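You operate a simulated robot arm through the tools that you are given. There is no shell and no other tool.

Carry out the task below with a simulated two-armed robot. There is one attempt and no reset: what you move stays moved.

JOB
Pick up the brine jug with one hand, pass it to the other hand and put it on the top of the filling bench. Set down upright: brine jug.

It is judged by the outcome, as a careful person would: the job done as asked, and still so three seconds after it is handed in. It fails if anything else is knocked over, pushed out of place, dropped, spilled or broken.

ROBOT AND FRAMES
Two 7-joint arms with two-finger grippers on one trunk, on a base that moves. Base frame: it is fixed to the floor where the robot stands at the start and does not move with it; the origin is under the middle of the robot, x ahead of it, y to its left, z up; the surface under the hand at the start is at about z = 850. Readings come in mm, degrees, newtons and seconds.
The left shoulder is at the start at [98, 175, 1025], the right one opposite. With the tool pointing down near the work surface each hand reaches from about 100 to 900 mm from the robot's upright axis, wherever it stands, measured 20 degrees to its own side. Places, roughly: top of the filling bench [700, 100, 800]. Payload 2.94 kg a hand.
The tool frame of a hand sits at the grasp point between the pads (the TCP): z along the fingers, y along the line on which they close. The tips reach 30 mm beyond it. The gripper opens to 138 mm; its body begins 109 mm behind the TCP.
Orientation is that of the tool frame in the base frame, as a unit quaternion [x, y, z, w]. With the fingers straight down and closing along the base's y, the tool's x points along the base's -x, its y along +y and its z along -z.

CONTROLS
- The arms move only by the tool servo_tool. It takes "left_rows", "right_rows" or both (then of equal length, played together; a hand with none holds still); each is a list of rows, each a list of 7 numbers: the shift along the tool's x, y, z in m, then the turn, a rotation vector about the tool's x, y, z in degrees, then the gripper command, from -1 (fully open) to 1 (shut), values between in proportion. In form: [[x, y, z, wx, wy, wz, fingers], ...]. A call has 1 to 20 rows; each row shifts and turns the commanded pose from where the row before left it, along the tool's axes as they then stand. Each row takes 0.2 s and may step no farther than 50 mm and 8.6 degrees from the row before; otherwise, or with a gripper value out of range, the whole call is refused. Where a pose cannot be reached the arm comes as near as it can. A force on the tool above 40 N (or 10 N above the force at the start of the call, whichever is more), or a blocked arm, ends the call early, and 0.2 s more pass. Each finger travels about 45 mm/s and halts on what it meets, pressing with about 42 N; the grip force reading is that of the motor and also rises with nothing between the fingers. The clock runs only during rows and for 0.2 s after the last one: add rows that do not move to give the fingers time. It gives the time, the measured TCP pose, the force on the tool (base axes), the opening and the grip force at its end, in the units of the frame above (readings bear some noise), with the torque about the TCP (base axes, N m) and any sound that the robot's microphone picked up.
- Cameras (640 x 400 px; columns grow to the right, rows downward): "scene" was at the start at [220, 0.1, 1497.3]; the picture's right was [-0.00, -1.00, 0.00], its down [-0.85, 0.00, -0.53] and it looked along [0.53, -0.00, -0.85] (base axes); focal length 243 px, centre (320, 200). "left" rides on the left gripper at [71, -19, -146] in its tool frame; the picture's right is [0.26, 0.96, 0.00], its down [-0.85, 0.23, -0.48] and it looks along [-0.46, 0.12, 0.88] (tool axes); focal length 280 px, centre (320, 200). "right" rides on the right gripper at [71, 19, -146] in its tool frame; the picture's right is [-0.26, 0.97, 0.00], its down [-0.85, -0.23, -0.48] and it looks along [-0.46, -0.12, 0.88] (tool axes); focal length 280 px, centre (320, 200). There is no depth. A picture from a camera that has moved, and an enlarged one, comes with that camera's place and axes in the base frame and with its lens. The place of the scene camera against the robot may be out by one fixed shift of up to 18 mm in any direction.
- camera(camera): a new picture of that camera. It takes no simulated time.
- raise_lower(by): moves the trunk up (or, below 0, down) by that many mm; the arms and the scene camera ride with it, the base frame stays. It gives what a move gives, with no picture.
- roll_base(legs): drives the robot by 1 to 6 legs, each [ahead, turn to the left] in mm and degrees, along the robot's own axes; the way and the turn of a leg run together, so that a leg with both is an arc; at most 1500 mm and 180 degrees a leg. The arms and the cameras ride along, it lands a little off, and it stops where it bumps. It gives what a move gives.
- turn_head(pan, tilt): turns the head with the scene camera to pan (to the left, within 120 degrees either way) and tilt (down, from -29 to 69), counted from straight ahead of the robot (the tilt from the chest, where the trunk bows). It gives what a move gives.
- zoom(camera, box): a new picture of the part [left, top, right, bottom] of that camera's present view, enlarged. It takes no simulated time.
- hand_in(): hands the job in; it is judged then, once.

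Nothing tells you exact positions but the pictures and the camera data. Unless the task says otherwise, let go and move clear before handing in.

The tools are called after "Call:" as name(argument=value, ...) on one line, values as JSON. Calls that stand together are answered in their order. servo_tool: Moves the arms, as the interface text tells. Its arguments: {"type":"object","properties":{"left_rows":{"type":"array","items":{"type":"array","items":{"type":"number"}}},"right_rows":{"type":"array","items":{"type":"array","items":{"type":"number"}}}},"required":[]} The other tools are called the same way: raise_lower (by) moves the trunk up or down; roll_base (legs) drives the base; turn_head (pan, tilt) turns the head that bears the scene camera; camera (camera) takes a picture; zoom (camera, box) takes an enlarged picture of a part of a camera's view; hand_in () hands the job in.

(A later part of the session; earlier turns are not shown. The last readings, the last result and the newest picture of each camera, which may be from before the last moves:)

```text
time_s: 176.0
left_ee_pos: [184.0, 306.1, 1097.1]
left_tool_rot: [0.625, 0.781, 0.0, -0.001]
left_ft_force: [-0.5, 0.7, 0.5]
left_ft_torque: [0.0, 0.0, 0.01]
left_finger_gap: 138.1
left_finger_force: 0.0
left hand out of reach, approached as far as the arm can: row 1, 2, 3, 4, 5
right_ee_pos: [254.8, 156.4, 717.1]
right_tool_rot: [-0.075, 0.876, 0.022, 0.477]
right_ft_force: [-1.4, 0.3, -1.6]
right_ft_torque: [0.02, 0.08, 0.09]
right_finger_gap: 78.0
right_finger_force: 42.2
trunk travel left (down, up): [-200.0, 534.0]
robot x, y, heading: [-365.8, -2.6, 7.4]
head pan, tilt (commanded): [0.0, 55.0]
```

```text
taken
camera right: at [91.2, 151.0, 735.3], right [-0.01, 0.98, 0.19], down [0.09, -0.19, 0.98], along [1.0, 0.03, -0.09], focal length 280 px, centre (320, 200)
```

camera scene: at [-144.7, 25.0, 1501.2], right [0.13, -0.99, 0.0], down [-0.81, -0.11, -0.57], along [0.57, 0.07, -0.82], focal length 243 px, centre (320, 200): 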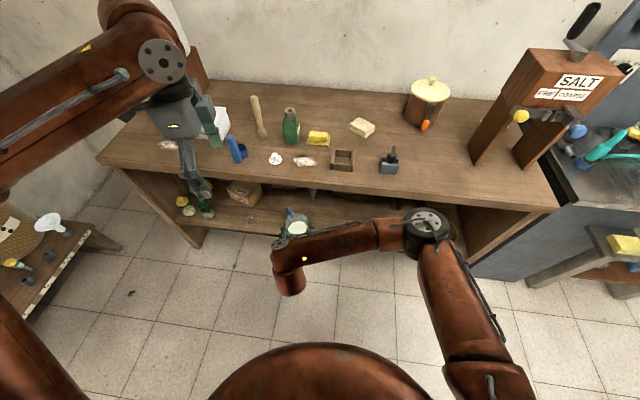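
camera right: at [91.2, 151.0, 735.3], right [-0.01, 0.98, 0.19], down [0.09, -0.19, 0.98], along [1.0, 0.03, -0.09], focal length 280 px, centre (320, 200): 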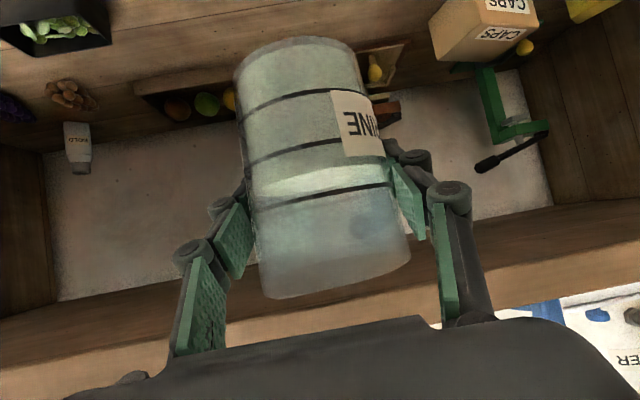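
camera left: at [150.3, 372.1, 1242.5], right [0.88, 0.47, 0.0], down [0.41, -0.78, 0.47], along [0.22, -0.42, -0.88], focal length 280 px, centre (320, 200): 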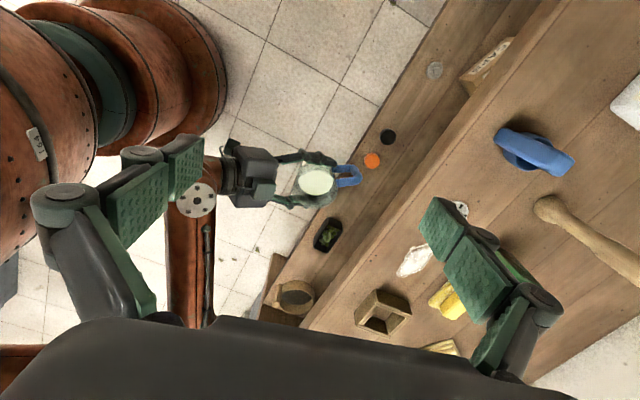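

The left hand seems limited by its wrist bend at this height. Lowering it first should free it, so I descend about 140 mm on the left side where it is clear, and then try moving in.

Call:
servo_tool(left_rows=[[0, 0, 0.035, 0, 0, 0, -1], [0, 0, 0.035, 0, 0, 0, -1], [0, 0, 0.035, 0, 0, 0, -1], [0, 0, 0.035, 0, 0, 0, -1], [0, 0, 0, 0, 0, 0, -1], [0, 0, 0, 0, 0, 0, -1]])

Call:
servo_tool(left_rows=[[-0.03, 0.006, 0, 0, 0, 0, -1], [-0.03, 0.006, 0, 0, 0, 0, -1], [0, 0, 0, 0, 0, 0, -1], [0, 0, 0, 0, 0, 0, -1]])

Call:
camera(camera="scene")

```text
time_s: 177.4
left_ee_pos: [182.3, 305.2, 956.3]
left_tool_rot: [0.625, 0.78, -0.001, -0.001]
left_ft_force: [0.3, -0.2, -0.4]
left_ft_torque: [0.0, -0.03, -0.01]
left_finger_gap: 137.9
left_finger_force: 0.0
right_ee_pos: [255.2, 155.6, 716.6]
right_tool_rot: [-0.075, 0.876, 0.022, 0.477]
right_ft_force: [0.1, -0.9, -3.9]
right_ft_torque: [-0.1, 0.05, -0.05]
right_finger_gap: 78.0
right_finger_force: 42.2
trunk travel left (down, up): [-200.0, 534.0]
robot x, y, heading: [-365.4, -0.5, 7.3]
head pan, tilt (commanded): [0.0, 55.0]
```

```text
time_s: 178.4
left_ee_pos: [193.6, 273.6, 959.5]
left_tool_rot: [0.625, 0.78, 0.0, -0.001]
left_ft_force: [0.1, -0.5, -0.1]
left_ft_torque: [-0.01, 0.01, -0.03]
left_finger_gap: 138.1
left_finger_force: 0.0
left hand out of reach, approached as far as the arm can: row 2
right_ee_pos: [253.9, 155.7, 716.4]
right_tool_rot: [-0.076, 0.875, 0.023, 0.478]
right_ft_force: [0.7, -0.2, -4.9]
right_ft_torque: [-0.06, 0.05, 0.0]
right_finger_gap: 78.1
right_finger_force: 42.5
trunk travel left (down, up): [-200.0, 534.0]
robot x, y, heading: [-368.9, -5.1, 7.3]
head pan, tilt (commanded): [0.0, 55.0]
```

```text
taken
camera scene: at [-145.0, 25.0, 1501.2], right [0.13, -0.99, 0.0], down [-0.81, -0.11, -0.57], along [0.57, 0.07, -0.82], focal length 243 px, centre (320, 200)
```

scene: 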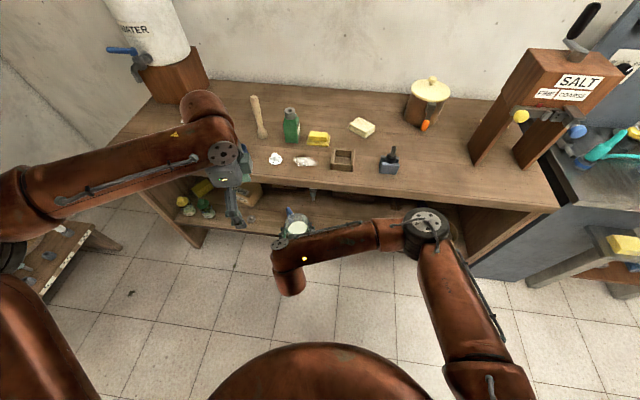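

The left hand frees up as it goes lower, so a lower handover is better. I lower the jug smoothly by about 200 mm, still in front of the shelf and well clear.

Call:
servo_tool(right_rows=[[0.0084, 0.0003, 0.0054, 0, 0, 0, 1], [0.0168, 0.0007, 0.0108, 0, 0, 0, 1], [0.0168, 0.0007, 0.0108, 0, 0, 0, 1], [0.0168, 0.0007, 0.0108, 0, 0, 0, 1], [0.0168, 0.0007, 0.0108, 0, 0, 0, 1], [0.0168, 0.0007, 0.0108, 0, 0, 0, 1], [0.0168, 0.0007, 0.0108, 0, 0, 0, 1], [0.0168, 0.0007, 0.0108, 0, 0, 0, 1], [0.0168, 0.0007, 0.0108, 0, 0, 0, 1], [0.0168, 0.0007, 0.0108, 0, 0, 0, 1], [0.0084, 0.0003, 0.0054, 0, 0, 0, 1], [0, 0, 0, 0, 0, 0, 1], [0, 0, 0, 0, 0, 0, 1]])

Call:
camera(camera="scene")

Call:
camera(camera="right")

```text
time_s: 181.2
left_ee_pos: [192.5, 273.6, 959.3]
left_tool_rot: [0.625, 0.781, -0.001, 0.0]
left_ft_force: [0.5, 0.1, 0.2]
left_ft_torque: [0.0, -0.04, -0.01]
left_finger_gap: 138.2
left_finger_force: 0.1
right_ee_pos: [253.5, 156.2, 518.2]
right_tool_rot: [-0.076, 0.875, 0.023, 0.477]
right_ft_force: [-0.7, 0.0, -1.3]
right_ft_torque: [0.02, 0.1, 0.1]
right_finger_gap: 78.1
right_finger_force: 42.2
trunk travel left (down, up): [-200.0, 534.0]
robot x, y, heading: [-367.0, -6.3, 7.6]
head pan, tilt (commanded): [0.0, 55.0]
```

```text
taken
camera scene: at [-144.7, 25.1, 1501.2], right [0.13, -0.99, 0.0], down [-0.81, -0.11, -0.57], along [0.57, 0.07, -0.82], focal length 243 px, centre (320, 200)
```

scene: 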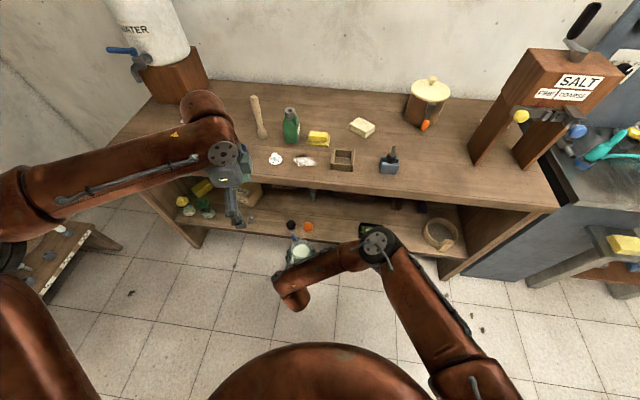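

```text
taken
camera right: at [89.4, 151.3, 536.7], right [-0.01, 0.98, 0.19], down [0.09, -0.19, 0.98], along [1.0, 0.03, -0.09], focal length 280 px, centre (320, 200)
```

right: 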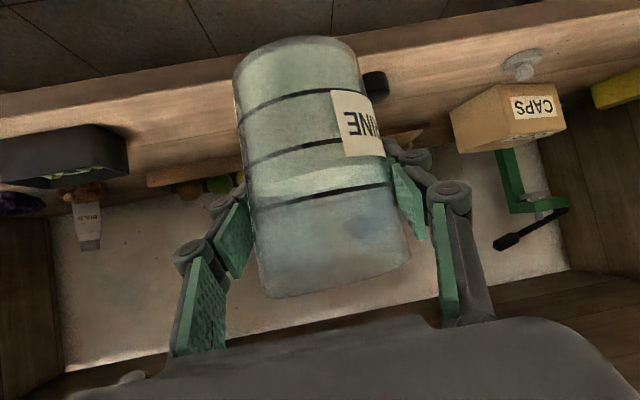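

The jug is lower and steady. I bring the left hand down to z ≈ 810 and then move it over the jug.

Call:
servo_tool(left_rows=[[0, 0, 0.03, 0, 0, 0, -1], [0, 0, 0.03, 0, 0, 0, -1], [0, 0, 0.03, 0, 0, 0, -1], [0, 0, 0.03, 0, 0, 0, -1], [0, 0, 0.03, 0, 0, 0, -1], [0, 0, 0, 0, 0, 0, -1], [-0.0319, 0.0085, 0, 0, 0, 0, -1], [-0.0319, 0.0085, 0, 0, 0, 0, -1], [-0.0319, 0.0085, 0, 0, 0, 0, -1], [-0.0319, 0.0085, 0, 0, 0, 0, -1], [0, 0, 0, 0, 0, 0, -1], [0, 0, 0, 0, 0, 0, -1]])

Call:
camera(camera="scene")

Call:
camera(camera="left")

```text
time_s: 183.8
left_ee_pos: [178.4, 269.0, 823.7]
left_tool_rot: [0.625, 0.78, 0.0, 0.001]
left_ft_force: [-0.2, 0.5, 0.6]
left_ft_torque: [-0.03, -0.02, 0.03]
left_finger_gap: 138.0
left_finger_force: 0.1
left hand out of reach, approached as far as the arm can: row 4, 5, 7, 8, 9, 10
right_ee_pos: [252.8, 156.7, 516.8]
right_tool_rot: [-0.075, 0.875, 0.023, 0.477]
right_ft_force: [-0.6, -1.9, -4.4]
right_ft_torque: [-0.09, 0.03, -0.03]
right_finger_gap: 78.1
right_finger_force: 41.8
trunk travel left (down, up): [-200.0, 534.0]
robot x, y, heading: [-367.0, -4.2, 7.6]
head pan, tilt (commanded): [0.0, 55.0]
```

```text
taken
camera scene: at [-144.7, 25.1, 1501.2], right [0.13, -0.99, 0.0], down [-0.81, -0.11, -0.57], along [0.57, 0.07, -0.82], focal length 243 px, centre (320, 200)
```

scene: 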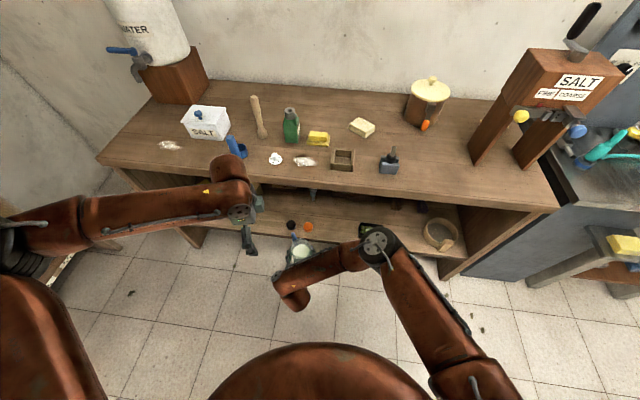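

```text
taken
camera left: at [143.9, 334.2, 967.7], right [0.88, 0.47, 0.0], down [0.41, -0.78, 0.48], along [0.22, -0.42, -0.88], focal length 280 px, centre (320, 200)
```

left: 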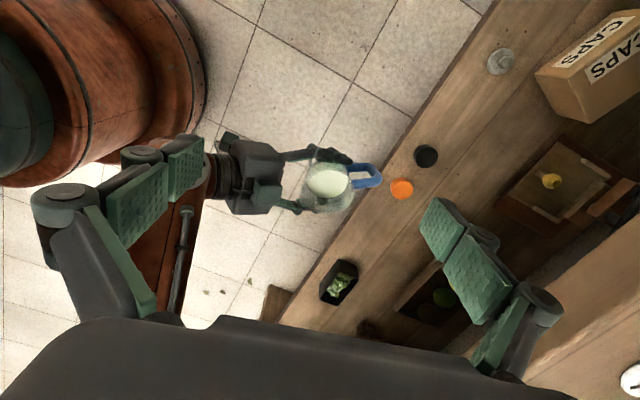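

The left hand is limited to its own side, so I will bring the jug over to the left instead. First I lift the left hand out of the way, then carry the jug up and to the left beneath it.

Call:
servo_tool(left_rows=[[0, 0, -0.033, 0, 0, 0, -1], [0, 0, -0.033, 0, 0, 0, -1], [0, 0, -0.033, 0, 0, 0, -1], [0, 0, -0.033, 0, 0, 0, -1], [0, 0, -0.033, 0, 0, 0, -1], [0, 0, -0.033, 0, 0, 0, -1], [0, 0, -0.033, 0, 0, 0, -1], [0, 0, -0.033, 0, 0, 0, -1], [0, 0, 0, 0, 0, 0, -1], [0, 0, 0, 0, 0, 0, -1]])

Call:
servo_tool(right_rows=[[-0.0084, -0.0003, -0.0054, 0, 0, 0, 1], [-0.0168, -0.0007, -0.0108, 0, 0, 0, 1], [-0.0168, -0.0007, -0.0108, 0, 0, 0, 1], [-0.0168, -0.0007, -0.0108, 0, 0, 0, 1], [-0.0168, -0.0007, -0.0108, 0, 0, 0, 1], [-0.0168, -0.0007, -0.0108, 0, 0, 0, 1], [-0.0168, -0.0007, -0.0108, 0, 0, 0, 1], [-0.0168, -0.0007, -0.0108, 0, 0, 0, 1], [-0.0168, -0.0007, -0.0108, 0, 0, 0, 1], [-0.0168, -0.0007, -0.0108, 0, 0, 0, 1], [-0.0168, -0.0007, -0.0108, 0, 0, 0, 1], [-0.0168, -0.0007, -0.0108, 0, 0, 0, 1], [-0.0084, -0.0003, -0.0054, 0, 0, 0, 1], [0, 0, 0, 0, 0, 0, 1], [0, 0, 0, 0, 0, 0, 1]])

Call:
camera(camera="scene")

Call:
camera(camera="left")

```text
time_s: 186.0
left_ee_pos: [179.4, 283.0, 1069.0]
left_tool_rot: [0.625, 0.781, -0.001, -0.001]
left_ft_force: [0.1, -0.8, -0.2]
left_ft_torque: [0.04, 0.01, 0.03]
left_finger_gap: 137.9
left_finger_force: 0.1
left hand out of reach, approached as far as the arm can: row 7, 8
right_ee_pos: [253.1, 157.3, 517.4]
right_tool_rot: [-0.074, 0.875, 0.022, 0.477]
right_ft_force: [1.3, 0.2, -4.4]
right_ft_torque: [-0.08, 0.09, -0.02]
right_finger_gap: 78.0
right_finger_force: 42.1
trunk travel left (down, up): [-200.0, 534.0]
robot x, y, heading: [-364.6, -3.3, 7.5]
head pan, tilt (commanded): [0.0, 55.0]
```

```text
time_s: 189.2
left_ee_pos: [179.8, 283.3, 1069.0]
left_tool_rot: [0.626, 0.78, -0.001, -0.001]
left_ft_force: [-0.9, -0.4, 0.1]
left_ft_torque: [0.02, -0.01, -0.01]
left_finger_gap: 138.1
left_finger_force: 0.1
right_ee_pos: [251.9, 157.2, 754.6]
right_tool_rot: [-0.076, 0.875, 0.023, 0.477]
right_ft_force: [0.2, 0.5, -3.7]
right_ft_torque: [-0.03, 0.05, 0.03]
right_finger_gap: 78.3
right_finger_force: 42.3
trunk travel left (down, up): [-200.0, 534.0]
robot x, y, heading: [-366.3, -5.0, 7.4]
head pan, tilt (commanded): [0.0, 55.0]
```

```text
taken
camera scene: at [-144.7, 25.1, 1501.2], right [0.13, -0.99, 0.0], down [-0.81, -0.11, -0.57], along [0.57, 0.07, -0.82], focal length 243 px, centre (320, 200)
```

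scene: 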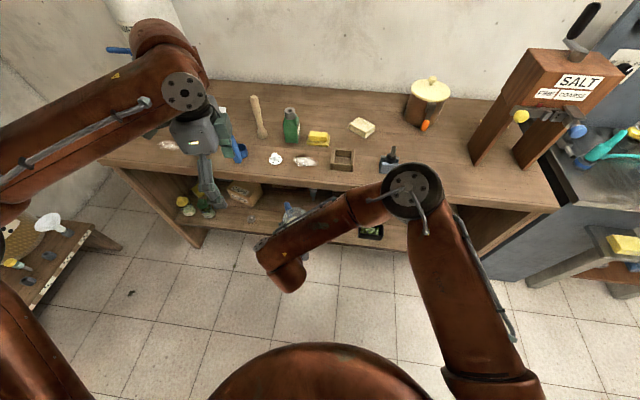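

```text
taken
camera left: at [146.0, 349.0, 1214.1], right [0.88, 0.47, 0.0], down [0.41, -0.78, 0.47], along [0.22, -0.42, -0.88], focal length 280 px, centre (320, 200)
```

left: 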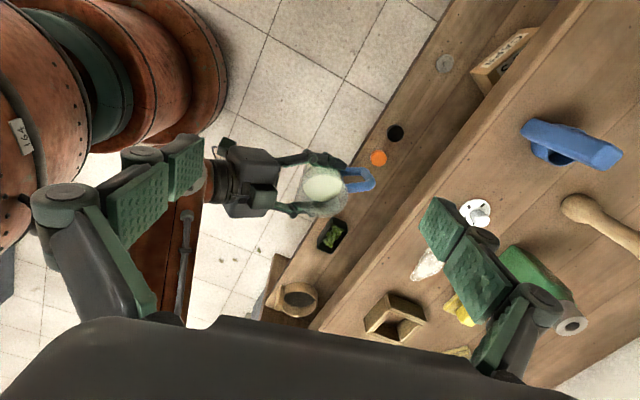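

Both arms are in good positions. I carry the jug to the left, beneath the left hand.

Call:
servo_tool(right_rows=[[0.0001, 0.0094, -0.003, 0, 0, 0, 1], [0.0002, 0.0188, -0.006, 0, 0, 0, 1], [0.0002, 0.0188, -0.006, 0, 0, 0, 1], [0.0002, 0.0188, -0.006, 0, 0, 0, 1], [0.0002, 0.0188, -0.006, 0, 0, 0, 1], [0.0002, 0.0188, -0.006, 0, 0, 0, 1], [0.0002, 0.0188, -0.006, 0, 0, 0, 1], [0.0002, 0.0188, -0.006, 0, 0, 0, 1], [0.0001, 0.0094, -0.003, 0, 0, 0, 1], [0, 0, 0, 0, 0, 0, 1], [0, 0, 0, 0, 0, 0, 1]])

Call:
camera(camera="scene")

Call:
camera(camera="left")

Call:
camera(camera="right")

```text
time_s: 191.6
left_ee_pos: [178.2, 284.2, 1068.5]
left_tool_rot: [0.626, 0.78, -0.001, -0.001]
left_ft_force: [0.1, -0.4, 0.1]
left_ft_torque: [0.02, -0.02, 0.0]
left_finger_gap: 137.9
left_finger_force: 0.0
right_ee_pos: [188.8, 299.8, 775.8]
right_tool_rot: [-0.075, 0.876, 0.022, 0.477]
right_ft_force: [-1.7, 1.4, -1.7]
right_ft_torque: [-0.03, 0.09, 0.07]
right_finger_gap: 78.2
right_finger_force: 42.1
trunk travel left (down, up): [-200.0, 534.0]
robot x, y, heading: [-366.2, -4.9, 7.8]
head pan, tilt (commanded): [0.0, 55.0]
```

```text
taken
camera scene: at [-144.7, 25.5, 1501.2], right [0.13, -0.99, 0.0], down [-0.81, -0.11, -0.57], along [0.57, 0.07, -0.82], focal length 243 px, centre (320, 200)
```

scene: 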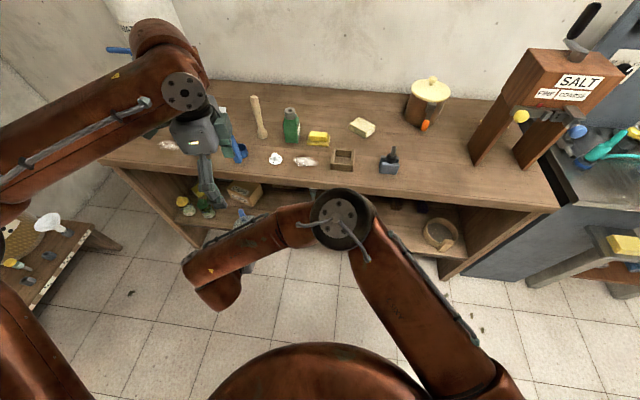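

```text
taken
camera left: at [146.0, 349.4, 1214.0], right [0.88, 0.47, 0.0], down [0.41, -0.78, 0.48], along [0.22, -0.42, -0.88], focal length 280 px, centre (320, 200)
```

left: 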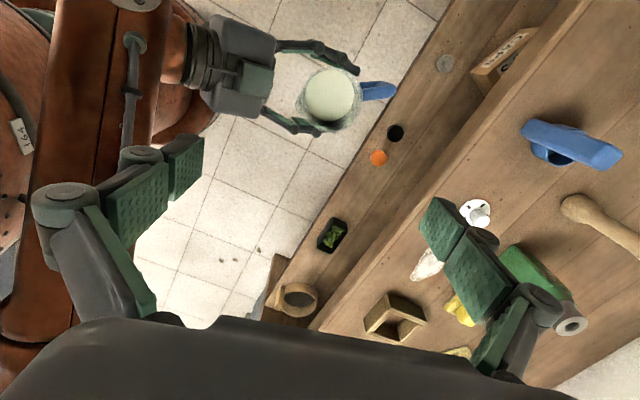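

```text
taken
camera right: at [25.2, 294.7, 795.5], right [-0.01, 0.98, 0.19], down [0.09, -0.19, 0.98], along [1.0, 0.03, -0.09], focal length 280 px, centre (320, 200)
```

right: 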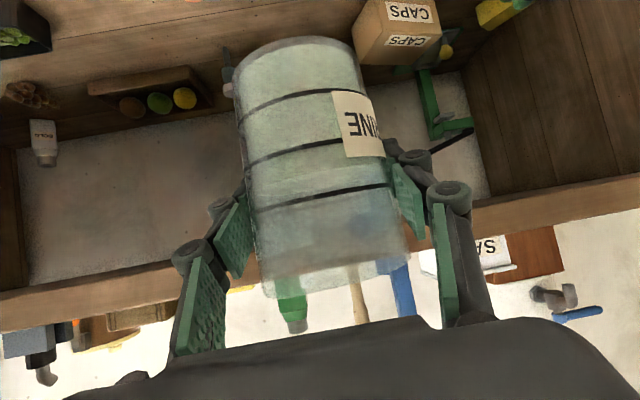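

The jug is right below the left hand, still upright. I now twist the left hand clockwise so its closing line is perpendicular to the right hand's fingers, with its camera away from the right hand.

Call:
servo_tool(left_rows=[[0, 0, 0, 0, 0, 7.95, -1], [0, 0, 0, 0, 0, 7.95, -1], [0, 0, 0, 0, 0, 7.95, -1], [0, 0, 0, 0, 0, 7.95, -1], [0, 0, 0, 0, 0, 7.95, -1], [0, 0, 0, 0, 0, 7.95, -1], [0, 0, 0, 0, 0, 7.95, -1], [0, 0, 0, 0, 0, 7.95, -1], [0, 0, 0, 0, 0, 7.95, -1], [0, 0, 0, 0, 0, 7.95, -1], [0, 0, 0, 0, 0, 7.95, -1], [0, 0, 0, 0, 0, 7.95, -1], [0, 0, 0, 0, 0, 0, -1], [0, 0, 0, 0, 0, 0, -1]])

Call:
camera(camera="left")

Call:
camera(camera="scene")

```text
time_s: 194.6
left_ee_pos: [180.6, 285.8, 1069.4]
left_tool_rot: [0.998, 0.062, -0.001, 0.001]
left_ft_force: [0.0, -1.1, -0.4]
left_ft_torque: [-0.01, 0.02, 0.01]
left_finger_gap: 137.7
left_finger_force: 0.0
right_ee_pos: [188.2, 300.2, 776.3]
right_tool_rot: [-0.076, 0.875, 0.023, 0.477]
right_ft_force: [-0.1, -1.7, -2.5]
right_ft_torque: [-0.02, 0.09, -0.04]
right_finger_gap: 78.2
right_finger_force: 41.8
trunk travel left (down, up): [-200.0, 534.0]
robot x, y, heading: [-365.5, -1.7, 7.5]
head pan, tilt (commanded): [0.0, 55.0]
```

```text
taken
camera left: at [248.6, 314.5, 1214.5], right [0.38, -0.92, 0.0], down [-0.81, -0.33, 0.48], along [-0.44, -0.18, -0.88], focal length 280 px, centre (320, 200)
```

left: 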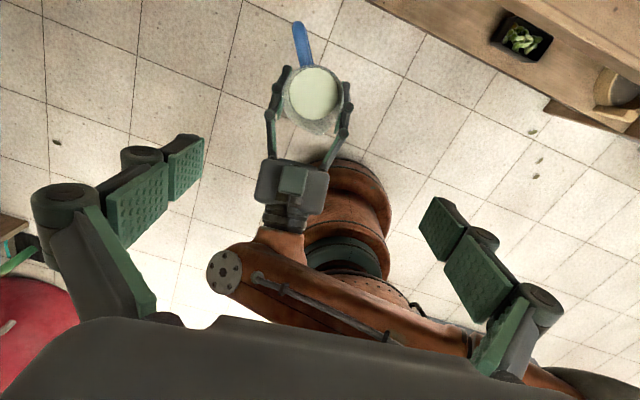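

```text
taken
camera scene: at [-144.7, 25.4, 1501.2], right [0.13, -0.99, 0.0], down [-0.81, -0.11, -0.57], along [0.57, 0.07, -0.82], focal length 243 px, centre (320, 200)
```

scene: 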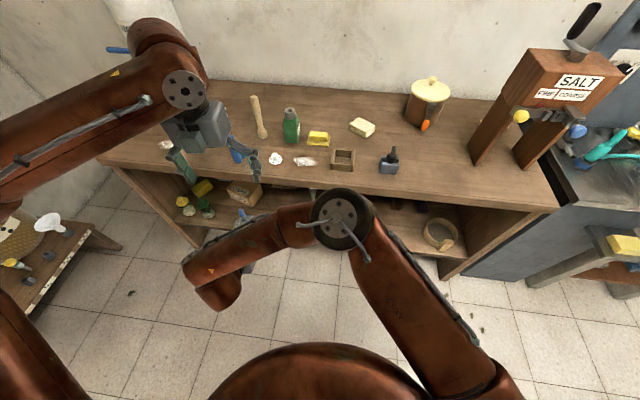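

The twist worked: the left fingers now close across the jug at right angles to the right hand's direction, as seen from the left camera. I centre the left hand over the jug, tilt it 15° so the palms keep apart, and descend partway.

Call:
servo_tool(left_rows=[[0.0181, -0.0125, 0, 0, 0, 0, -1], [0, 0, 0, 0, -7.5, 0, -1], [0, 0, 0, 0, -7.5, 0, -1], [0, 0, 0, 0, 0, 0, -1], [0.0078, 0, 0.029, 0, 0, 0, -1], [0.0078, 0, 0.029, 0, 0, 0, -1], [0.0078, 0, 0.029, 0, 0, 0, -1], [0.0078, 0, 0.029, 0, 0, 0, -1], [0, 0, 0, 0, 0, 0, -1], [0, 0, 0, 0, 0, 0, -1]])

Call:
camera(camera="left")

Call:
camera(camera="scene")

Call:
camera(camera="right")

```text
time_s: 196.8
left_ee_pos: [151.6, 337.7, 944.4]
left_tool_rot: [0.989, 0.063, -0.131, 0.008]
left_ft_force: [-1.3, -0.2, -0.3]
left_ft_torque: [0.0, 0.02, 0.04]
left_finger_gap: 138.1
left_finger_force: 0.2
left hand out of reach, approached as far as the arm can: row 1, 2, 3
right_ee_pos: [188.5, 300.2, 776.3]
right_tool_rot: [-0.076, 0.875, 0.023, 0.477]
right_ft_force: [0.1, -0.6, -4.5]
right_ft_torque: [-0.08, 0.07, -0.06]
right_finger_gap: 78.2
right_finger_force: 41.8
trunk travel left (down, up): [-200.0, 534.0]
robot x, y, heading: [-366.9, -9.4, 7.4]
head pan, tilt (commanded): [0.0, 55.0]
```

```text
taken
camera left: at [255.4, 370.6, 1065.7], right [0.37, -0.93, -0.07], down [-0.66, -0.32, 0.68], along [-0.65, -0.21, -0.73], focal length 280 px, centre (320, 200)
```

left: 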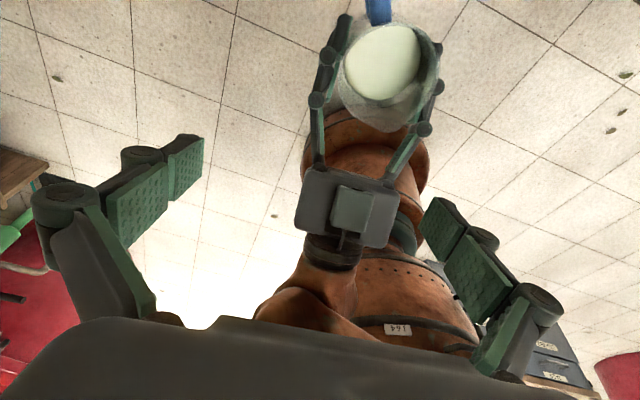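

```text
taken
camera scene: at [-144.5, 25.7, 1501.2], right [0.13, -0.99, 0.0], down [-0.81, -0.11, -0.57], along [0.57, 0.07, -0.82], focal length 243 px, centre (320, 200)
```

scene: 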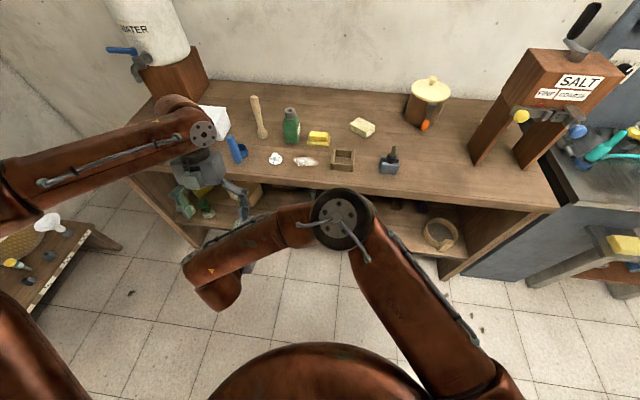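

```text
taken
camera right: at [25.3, 294.7, 795.3], right [-0.01, 0.98, 0.19], down [0.09, -0.19, 0.98], along [1.0, 0.03, -0.09], focal length 280 px, centre (320, 200)
```

right: 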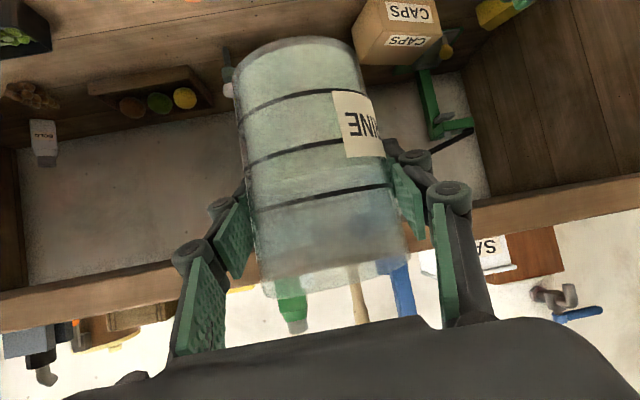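

The left hand shifted while tilting and is now at (152, 338, 944), clear of the right hand. At this lower height I move it back over the jug.

Call:
servo_tool(left_rows=[[0.0193, 0.0, -0.0052, 0, 0, 0, -1], [0.0193, 0.0212, -0.0052, 0, 0, 0, -1], [0, 0.0212, 0, 0, 0, 0, -1], [0, 0, 0, 0, 0, 0, -1], [0, 0, 0, 0, 0, 0, -1]])

Call:
camera(camera="left")

```text
time_s: 198.0
left_ee_pos: [172.4, 328.9, 944.5]
left_tool_rot: [0.989, 0.065, -0.131, 0.01]
left_ft_force: [0.0, -0.3, -0.5]
left_ft_torque: [0.02, 0.02, -0.01]
left_finger_gap: 138.1
left_finger_force: 0.0
left hand out of reach, approached as far as the arm can: row 2, 3
right_ee_pos: [189.4, 298.2, 776.9]
right_tool_rot: [-0.075, 0.875, 0.022, 0.477]
right_ft_force: [0.0, 0.3, -3.2]
right_ft_torque: [-0.07, 0.06, -0.02]
right_finger_gap: 78.0
right_finger_force: 41.8
trunk travel left (down, up): [-200.0, 534.0]
robot x, y, heading: [-368.3, -6.9, 7.4]
head pan, tilt (commanded): [0.0, 55.0]
```

```text
taken
camera left: at [275.0, 363.0, 1066.6], right [0.37, -0.92, -0.07], down [-0.66, -0.32, 0.68], along [-0.65, -0.21, -0.73], focal length 280 px, centre (320, 200)
```

left: 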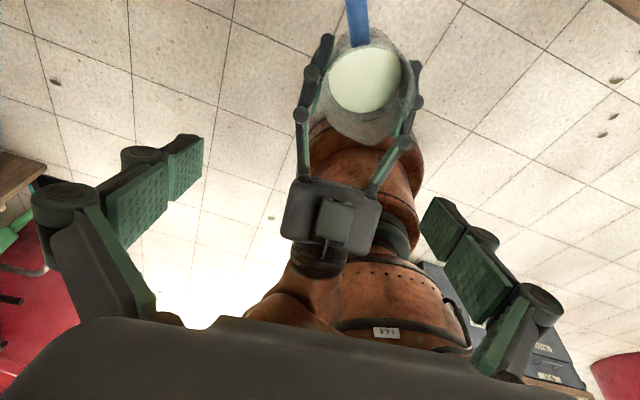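

The left hand is at its limit, but the right arm has plenty of freedom, so I bring the jug to the left hand. First I move it sideways under the left fingers and raise it partway.

Call:
servo_tool(right_rows=[[0.0021, 0.0081, -0.0037, 0, 0, 0, 1], [0.0042, 0.0162, -0.0075, 0, 0, 0, 1], [0.0021, 0.0081, -0.0037, 0, 0, 0, 1], [0, 0, 0, 0, 0, 0, 1], [-0.0063, -0.0002, -0.0041, 0, 0, 0, 1], [-0.0126, -0.0005, -0.0081, 0, 0, 0, 1], [-0.0126, -0.0005, -0.0081, 0, 0, 0, 1], [-0.0126, -0.0005, -0.0081, 0, 0, 0, 1], [-0.0063, -0.0002, -0.0041, 0, 0, 0, 1], [0, 0, 0, 0, 0, 0, 1], [0, 0, 0, 0, 0, 0, 1]])

Call:
camera(camera="left")

Call:
camera(camera="right")

Call:
camera(camera="scene")

```text
time_s: 200.4
left_ee_pos: [172.1, 330.2, 944.8]
left_tool_rot: [0.989, 0.063, -0.13, 0.008]
left_ft_force: [-0.1, 0.3, -0.2]
left_ft_torque: [0.02, 0.01, 0.0]
left_finger_gap: 138.0
left_finger_force: 0.0
right_ee_pos: [169.2, 329.8, 834.4]
right_tool_rot: [-0.075, 0.875, 0.022, 0.477]
right_ft_force: [0.9, 0.4, -3.4]
right_ft_torque: [-0.04, 0.11, 0.0]
right_finger_gap: 78.1
right_finger_force: 41.4
trunk travel left (down, up): [-200.0, 534.0]
robot x, y, heading: [-363.8, -6.8, 7.5]
head pan, tilt (commanded): [0.0, 55.0]
```

```text
taken
camera left: at [274.9, 362.7, 1066.8], right [0.37, -0.92, -0.07], down [-0.66, -0.32, 0.68], along [-0.65, -0.21, -0.73], focal length 280 px, centre (320, 200)
```

left: 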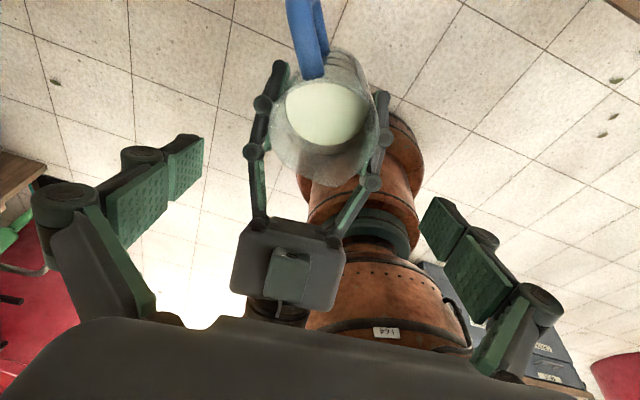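

```text
taken
camera right: at [5.6, 325.0, 853.8], right [-0.01, 0.98, 0.19], down [0.09, -0.19, 0.98], along [1.0, 0.03, -0.09], focal length 280 px, centre (320, 200)
```

right: 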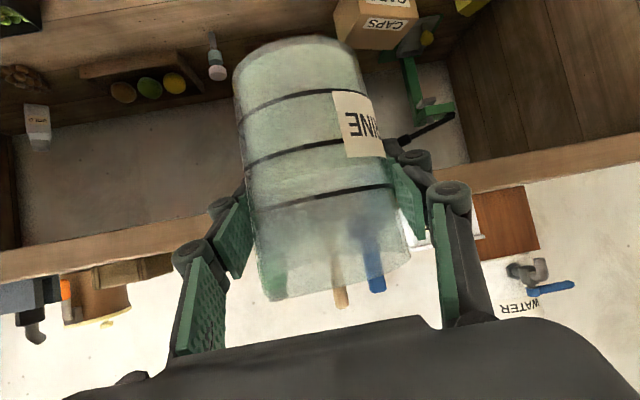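

```text
taken
camera scene: at [-144.7, 25.7, 1501.2], right [0.13, -0.99, 0.0], down [-0.81, -0.11, -0.57], along [0.57, 0.07, -0.82], focal length 243 px, centre (320, 200)
```

scene: 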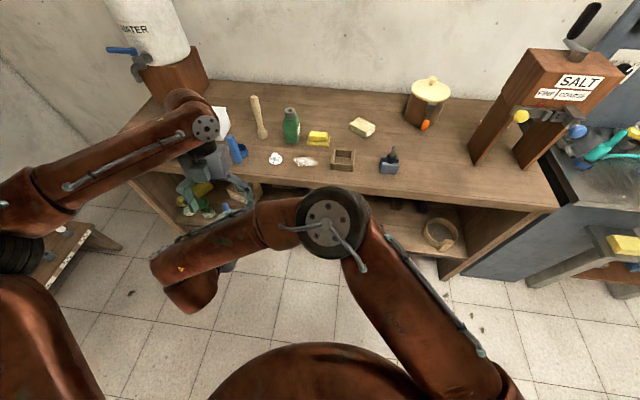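

The jug is centred under the left fingers. I raise it another 30 mm and check clearances.

Call:
servo_tool(right_rows=[[-0.0063, -0.0002, -0.0041, 0, 0, 0, 1], [-0.0084, -0.0003, -0.0054, 0, 0, 0, 1], [-0.0084, -0.0003, -0.0054, 0, 0, 0, 1], [-0.0021, 0, -0.0014, 0, 0, 0, 1], [0, 0, 0, 0, 0, 0, 1], [0, 0, 0, 0, 0, 0, 1]])

Call:
camera(camera="left")

Call:
camera(camera="right")

Call:
zoom(camera="scene", box=[120, 120, 320, 320])

```text
time_s: 201.8
left_ee_pos: [171.0, 327.9, 945.2]
left_tool_rot: [0.989, 0.063, -0.131, 0.009]
left_ft_force: [0.5, 0.3, 0.0]
left_ft_torque: [0.0, -0.02, 0.0]
left_finger_gap: 138.1
left_finger_force: 0.0
right_ee_pos: [167.7, 329.8, 866.4]
right_tool_rot: [-0.075, 0.875, 0.022, 0.477]
right_ft_force: [-0.3, 0.3, -4.3]
right_ft_torque: [-0.05, 0.09, 0.01]
right_finger_gap: 78.1
right_finger_force: 42.0
trunk travel left (down, up): [-200.0, 534.0]
robot x, y, heading: [-366.6, -0.6, 7.5]
head pan, tilt (commanded): [0.0, 55.0]
```

```text
taken
camera left: at [274.9, 362.7, 1066.8], right [0.37, -0.92, -0.07], down [-0.66, -0.32, 0.68], along [-0.65, -0.21, -0.73], focal length 280 px, centre (320, 200)
```

left: 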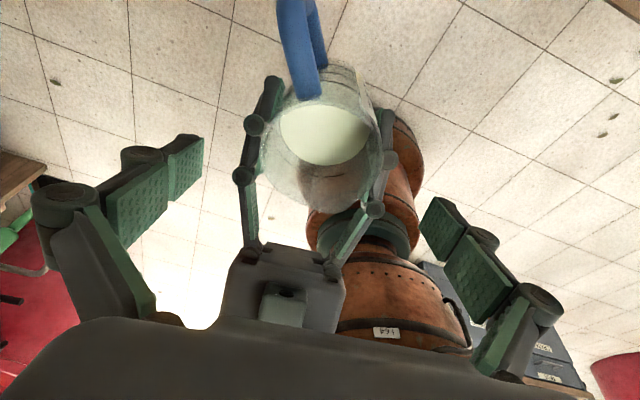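

```text
taken
camera right: at [4.5, 324.4, 885.5], right [-0.01, 0.98, 0.19], down [0.09, -0.19, 0.98], along [1.0, 0.03, -0.09], focal length 280 px, centre (320, 200)
```

right: 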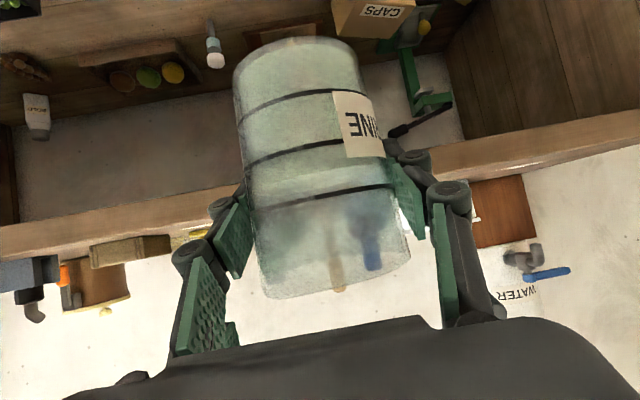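

```text
2.00 times, centred on (220, 220) of scene
camera zoom: at [-144.6, 25.7, 1501.2], right [0.13, -0.99, 0.0], down [-0.81, -0.11, -0.57], along [0.57, 0.07, -0.82], focal length 486 px, centre (520, 160)
```

zoom: 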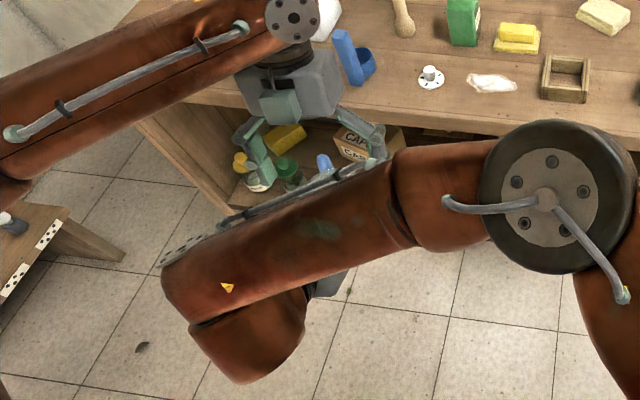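

Clearances look fine. I raise the jug the last 19 mm so the left fingertips overlap its rim.

Call:
servo_tool(right_rows=[[-0.0042, -0.0002, -0.0027, 0, 0, 0, 1], [-0.0059, -0.0002, -0.0038, 0, 0, 0, 1], [-0.0059, -0.0002, -0.0038, 0, 0, 0, 1], [0, 0, 0, 0, 0, 0, 1], [0, 0, 0, 0, 0, 0, 1]])

Call:
camera(camera="left")

Call:
camera(camera="right")

```text
time_s: 203.0
left_ee_pos: [171.7, 329.5, 944.1]
left_tool_rot: [0.989, 0.064, -0.13, 0.009]
left_ft_force: [-0.5, 0.0, -0.3]
left_ft_torque: [-0.03, -0.01, 0.01]
left_finger_gap: 137.8
left_finger_force: 0.1
right_ee_pos: [168.2, 327.9, 885.6]
right_tool_rot: [-0.076, 0.876, 0.023, 0.477]
right_ft_force: [-0.5, -0.4, -3.7]
right_ft_torque: [-0.09, 0.11, 0.03]
right_finger_gap: 78.3
right_finger_force: 42.0
trunk travel left (down, up): [-200.0, 534.0]
robot x, y, heading: [-368.1, -5.1, 7.5]
head pan, tilt (commanded): [0.0, 55.0]
```

```text
taken
camera left: at [274.9, 362.6, 1066.9], right [0.37, -0.92, -0.07], down [-0.66, -0.32, 0.68], along [-0.65, -0.21, -0.73], focal length 280 px, centre (320, 200)
```

left: 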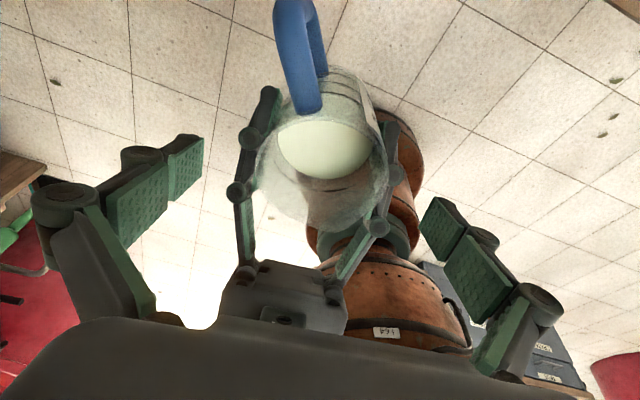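

```text
taken
camera right: at [4.9, 323.0, 904.6], right [-0.01, 0.98, 0.19], down [0.09, -0.19, 0.98], along [1.0, 0.03, -0.09], focal length 280 px, centre (320, 200)
```

right: 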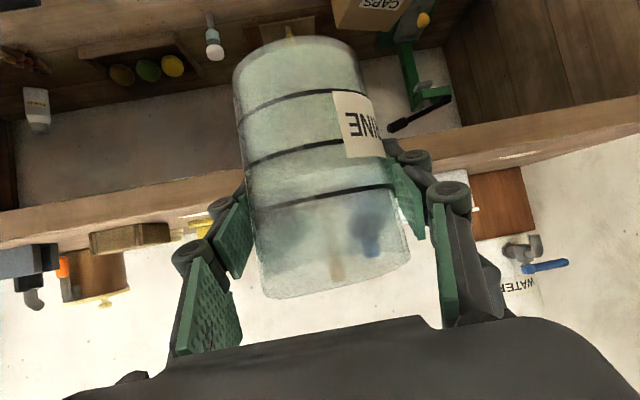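

The rim now sits between the left fingers with about 15 mm of overlap. I close the left hand on the jug while the right still holds it.

Call:
servo_tool(left_rows=[[0, 0, 0, 0, 0, 0, -0.6], [0, 0, 0, 0, 0, 0, -0.3], [0, 0, 0, 0, 0, 0, -0.1], [0, 0, 0, 0, 0, 0, 0.1], [0, 0, 0, 0, 0, 0, 0.3], [0, 0, 0, 0, 0, 0, 1], [0, 0, 0, 0, 0, 0, 1], [0, 0, 0, 0, 0, 0, 1], [0, 0, 0, 0, 0, 0, 1], [0, 0, 0, 0, 0, 0, 1]], right_rows=[[0, 0, 0, 0, 0, 0, 1], [0, 0, 0, 0, 0, 0, 1], [0, 0, 0, 0, 0, 0, 1], [0, 0, 0, 0, 0, 0, 1], [0, 0, 0, 0, 0, 0, 1], [0, 0, 0, 0, 0, 0, 1], [0, 0, 0, 0, 0, 0, 1], [0, 0, 0, 0, 0, 0, 1], [0, 0, 0, 0, 0, 0, 1], [0, 0, 0, 0, 0, 0, 1]])

Call:
camera(camera="left")

Call:
camera(camera="right")

```text
time_s: 205.2
left_ee_pos: [172.0, 328.5, 945.0]
left_tool_rot: [0.989, 0.063, -0.13, 0.009]
left_ft_force: [-1.9, -4.8, 4.9]
left_ft_torque: [-0.2, -0.05, -0.25]
left_finger_gap: 82.3
left_finger_force: 41.9
right_ee_pos: [168.4, 329.3, 884.6]
right_tool_rot: [-0.075, 0.875, 0.022, 0.477]
right_ft_force: [2.0, 6.4, -8.1]
right_ft_torque: [-0.21, 0.32, 0.31]
right_finger_gap: 78.5
right_finger_force: 41.8
trunk travel left (down, up): [-200.0, 534.0]
robot x, y, heading: [-365.0, -6.2, 7.3]
head pan, tilt (commanded): [0.0, 55.0]
```

```text
taken
camera left: at [274.9, 362.4, 1067.0], right [0.37, -0.93, -0.07], down [-0.66, -0.32, 0.68], along [-0.65, -0.21, -0.73], focal length 280 px, centre (320, 200)
```

left: 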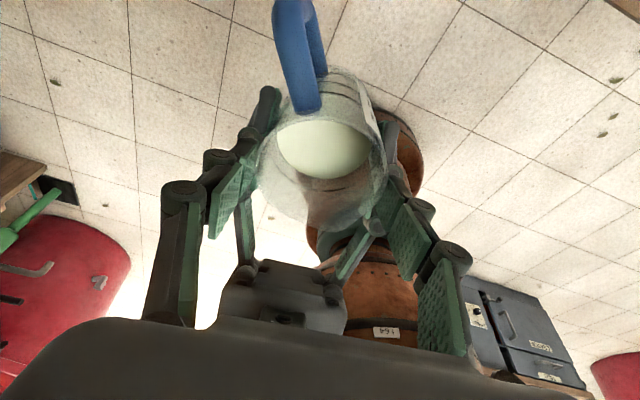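

```text
taken
camera right: at [4.8, 323.1, 904.3], right [-0.01, 0.98, 0.19], down [0.09, -0.19, 0.98], along [1.0, 0.03, -0.09], focal length 280 px, centre (320, 200)
```

right: 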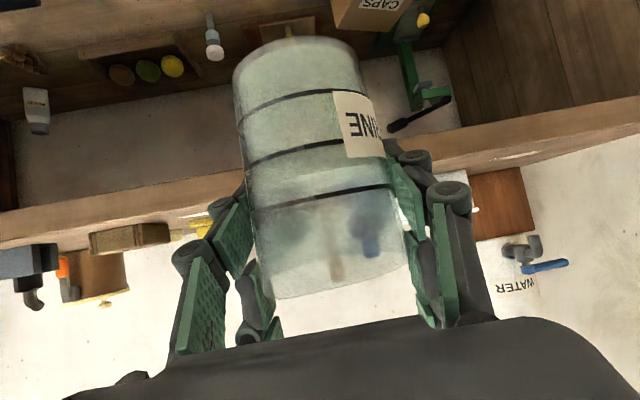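

Both hands now hold the jug: left at 82.3 mm and right at 78.5 mm, each near 42 N. To test the left grip safely, I open the right hand by only about 2 mm, so it would still catch the tapered jug if it slipped.

Call:
servo_tool(left_rows=[[0, 0, 0, 0, 0, 0, 1], [0, 0, 0, 0, 0, 0, 1], [0, 0, 0, 0, 0, 0, 1], [0, 0, 0, 0, 0, 0, 1], [0, 0, 0, 0, 0, 0, 1]], right_rows=[[0, 0, 0, 0, 0, 0, -0.1], [0, 0, 0, 0, 0, 0, -0.14], [0, 0, 0, 0, 0, 0, -0.165], [0, 0, 0, 0, 0, 0, -0.165], [0, 0, 0, 0, 0, 0, -0.165]])

Call:
camera(camera="left")

Call:
camera(camera="right")

```text
time_s: 206.4
left_ee_pos: [170.7, 329.5, 945.2]
left_tool_rot: [0.989, 0.064, -0.131, 0.008]
left_ft_force: [-1.2, -0.6, -0.4]
left_ft_torque: [-0.1, 0.08, 0.02]
left_finger_gap: 82.5
left_finger_force: 41.9
right_ee_pos: [168.7, 327.7, 885.8]
right_tool_rot: [-0.076, 0.875, 0.023, 0.477]
right_ft_force: [1.2, 1.5, 0.4]
right_ft_torque: [0.02, 0.02, 0.0]
right_finger_gap: 80.4
right_finger_force: 0.3
trunk travel left (down, up): [-200.0, 534.0]
robot x, y, heading: [-366.5, -2.5, 7.3]
head pan, tilt (commanded): [0.0, 55.0]
```

```text
taken
camera left: at [274.9, 362.8, 1066.8], right [0.37, -0.92, -0.07], down [-0.66, -0.32, 0.68], along [-0.65, -0.21, -0.73], focal length 280 px, centre (320, 200)
```

left: 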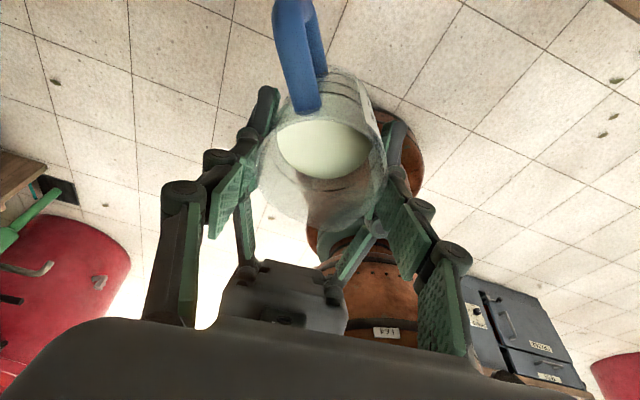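

```text
taken
camera right: at [5.1, 323.0, 904.5], right [-0.01, 0.98, 0.19], down [0.09, -0.19, 0.98], along [1.0, 0.02, -0.09], focal length 280 px, centre (320, 200)
```

right: 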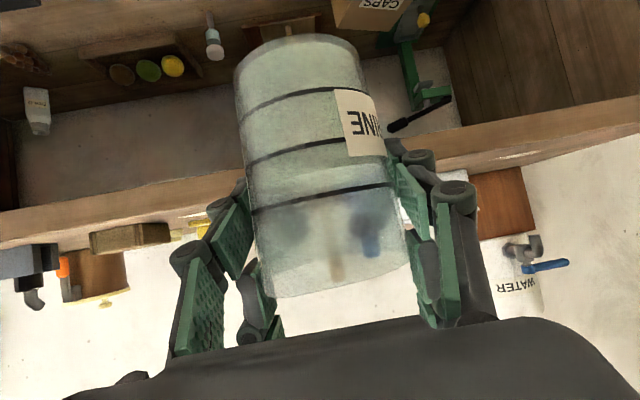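

The right hand is now loose around the jug, and the jug has not moved. I wait a second to be sure that it does not creep.

Call:
servo_tool(left_rows=[[0, 0, 0, 0, 0, 0, 1], [0, 0, 0, 0, 0, 0, 1], [0, 0, 0, 0, 0, 0, 1], [0, 0, 0, 0, 0, 0, 1], [0, 0, 0, 0, 0, 0, 1]], right_rows=[[0, 0, 0, 0, 0, 0, -0.165], [0, 0, 0, 0, 0, 0, -0.165], [0, 0, 0, 0, 0, 0, -0.165], [0, 0, 0, 0, 0, 0, -0.165], [0, 0, 0, 0, 0, 0, -0.165]])

Call:
camera(camera="right")

Call:
zoom(camera="left", box=[140, 40, 480, 340])

```text
time_s: 207.6
left_ee_pos: [172.6, 328.2, 943.8]
left_tool_rot: [0.989, 0.063, -0.131, 0.009]
left_ft_force: [-0.2, 0.2, 0.0]
left_ft_torque: [-0.08, 0.06, -0.01]
left_finger_gap: 82.5
left_finger_force: 41.6
right_ee_pos: [169.3, 327.9, 886.2]
right_tool_rot: [-0.075, 0.875, 0.023, 0.477]
right_ft_force: [-0.3, 0.0, 0.2]
right_ft_torque: [0.0, 0.01, 0.0]
right_finger_gap: 80.7
right_finger_force: 0.0
trunk travel left (down, up): [-200.0, 534.0]
robot x, y, heading: [-362.1, -5.9, 7.2]
head pan, tilt (commanded): [0.0, 55.0]
```

```text
taken
camera right: at [4.9, 323.1, 904.5], right [-0.01, 0.98, 0.19], down [0.09, -0.19, 0.98], along [1.0, 0.03, -0.09], focal length 280 px, centre (320, 200)
```

right: 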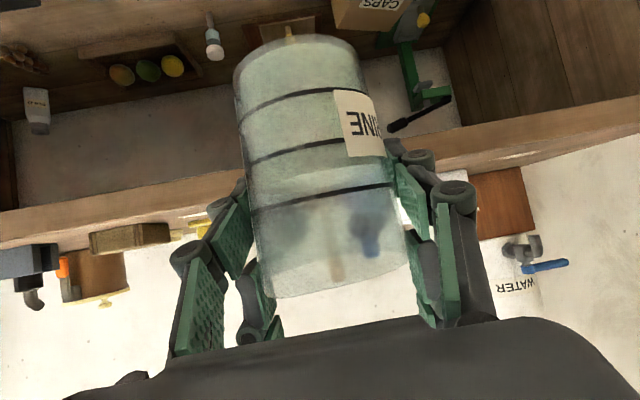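

```text
1.33 times, centred on (310, 190) of left
camera zoom: at [274.9, 362.6, 1066.8], right [0.37, -0.92, -0.07], down [-0.66, -0.32, 0.68], along [-0.65, -0.21, -0.73], focal length 374 px, centre (333, 213)
```

zoom: 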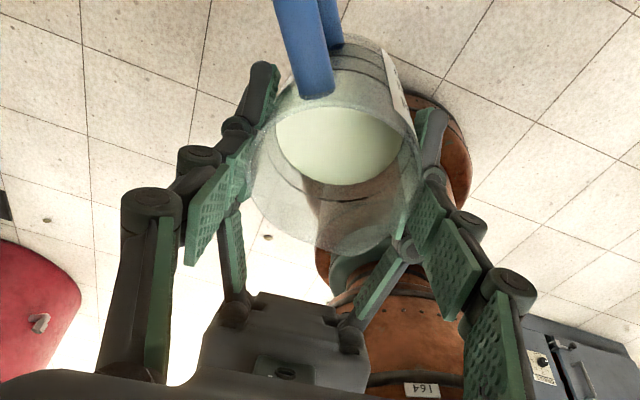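

The grip looks unchanged and the right hand carries nothing. I raise the left hand by 8 mm to confirm that the jug follows it while the right still surrounds the jug loosely.

Call:
servo_tool(left_rows=[[-0.001, 0, -0.0039, 0, 0, 0, 1], [-0.001, 0, -0.0039, 0, 0, 0, 1], [0, 0, 0, 0, 0, 0, 1], [0, 0, 0, 0, 0, 0, 1]], right_rows=[[0, 0, 0, 0, 0, 0, -0.165], [0, 0, 0, 0, 0, 0, -0.165], [0, 0, 0, 0, 0, 0, -0.165], [0, 0, 0, 0, 0, 0, -0.165]])

Call:
camera(camera="right")

Call:
zoom(camera="left", box=[140, 40, 480, 340])

```text
time_s: 208.6
left_ee_pos: [173.3, 331.4, 955.0]
left_tool_rot: [0.989, 0.063, -0.131, 0.01]
left_ft_force: [-1.0, -6.2, -6.9]
left_ft_torque: [-0.52, 0.06, 0.1]
left_finger_gap: 82.4
left_finger_force: 42.0
left hand out of reach, approached as far as the arm can: row 2
right_ee_pos: [168.8, 328.3, 886.2]
right_tool_rot: [-0.075, 0.876, 0.022, 0.476]
right_ft_force: [-0.3, 6.4, 1.7]
right_ft_torque: [0.0, -0.01, -0.08]
right_finger_gap: 84.8
right_finger_force: 2.9
trunk travel left (down, up): [-200.0, 534.0]
robot x, y, heading: [-367.6, -8.0, 7.5]
head pan, tilt (commanded): [0.0, 55.0]
```

```text
taken
camera right: at [5.0, 323.3, 904.6], right [-0.01, 0.98, 0.19], down [0.09, -0.19, 0.98], along [1.0, 0.03, -0.09], focal length 280 px, centre (320, 200)
```

right: 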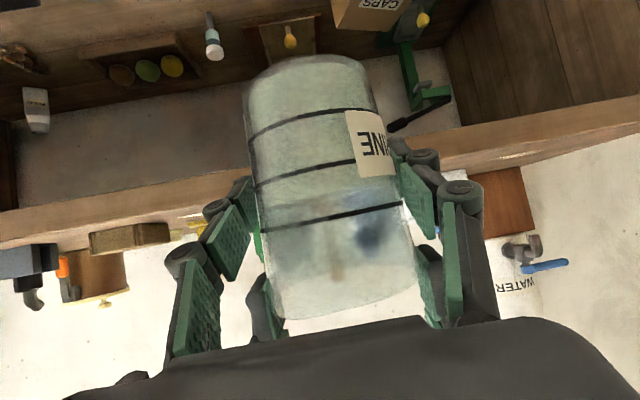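

```text
1.33 times, centred on (310, 190) of left
camera zoom: at [276.3, 366.4, 1077.0], right [0.37, -0.92, -0.07], down [-0.66, -0.32, 0.68], along [-0.65, -0.21, -0.73], focal length 374 px, centre (333, 213)
```

zoom: 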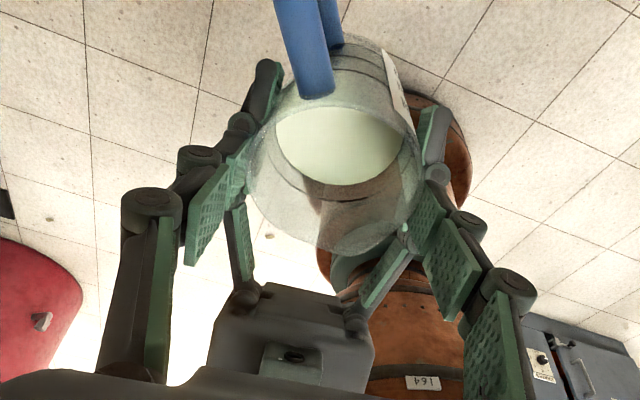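

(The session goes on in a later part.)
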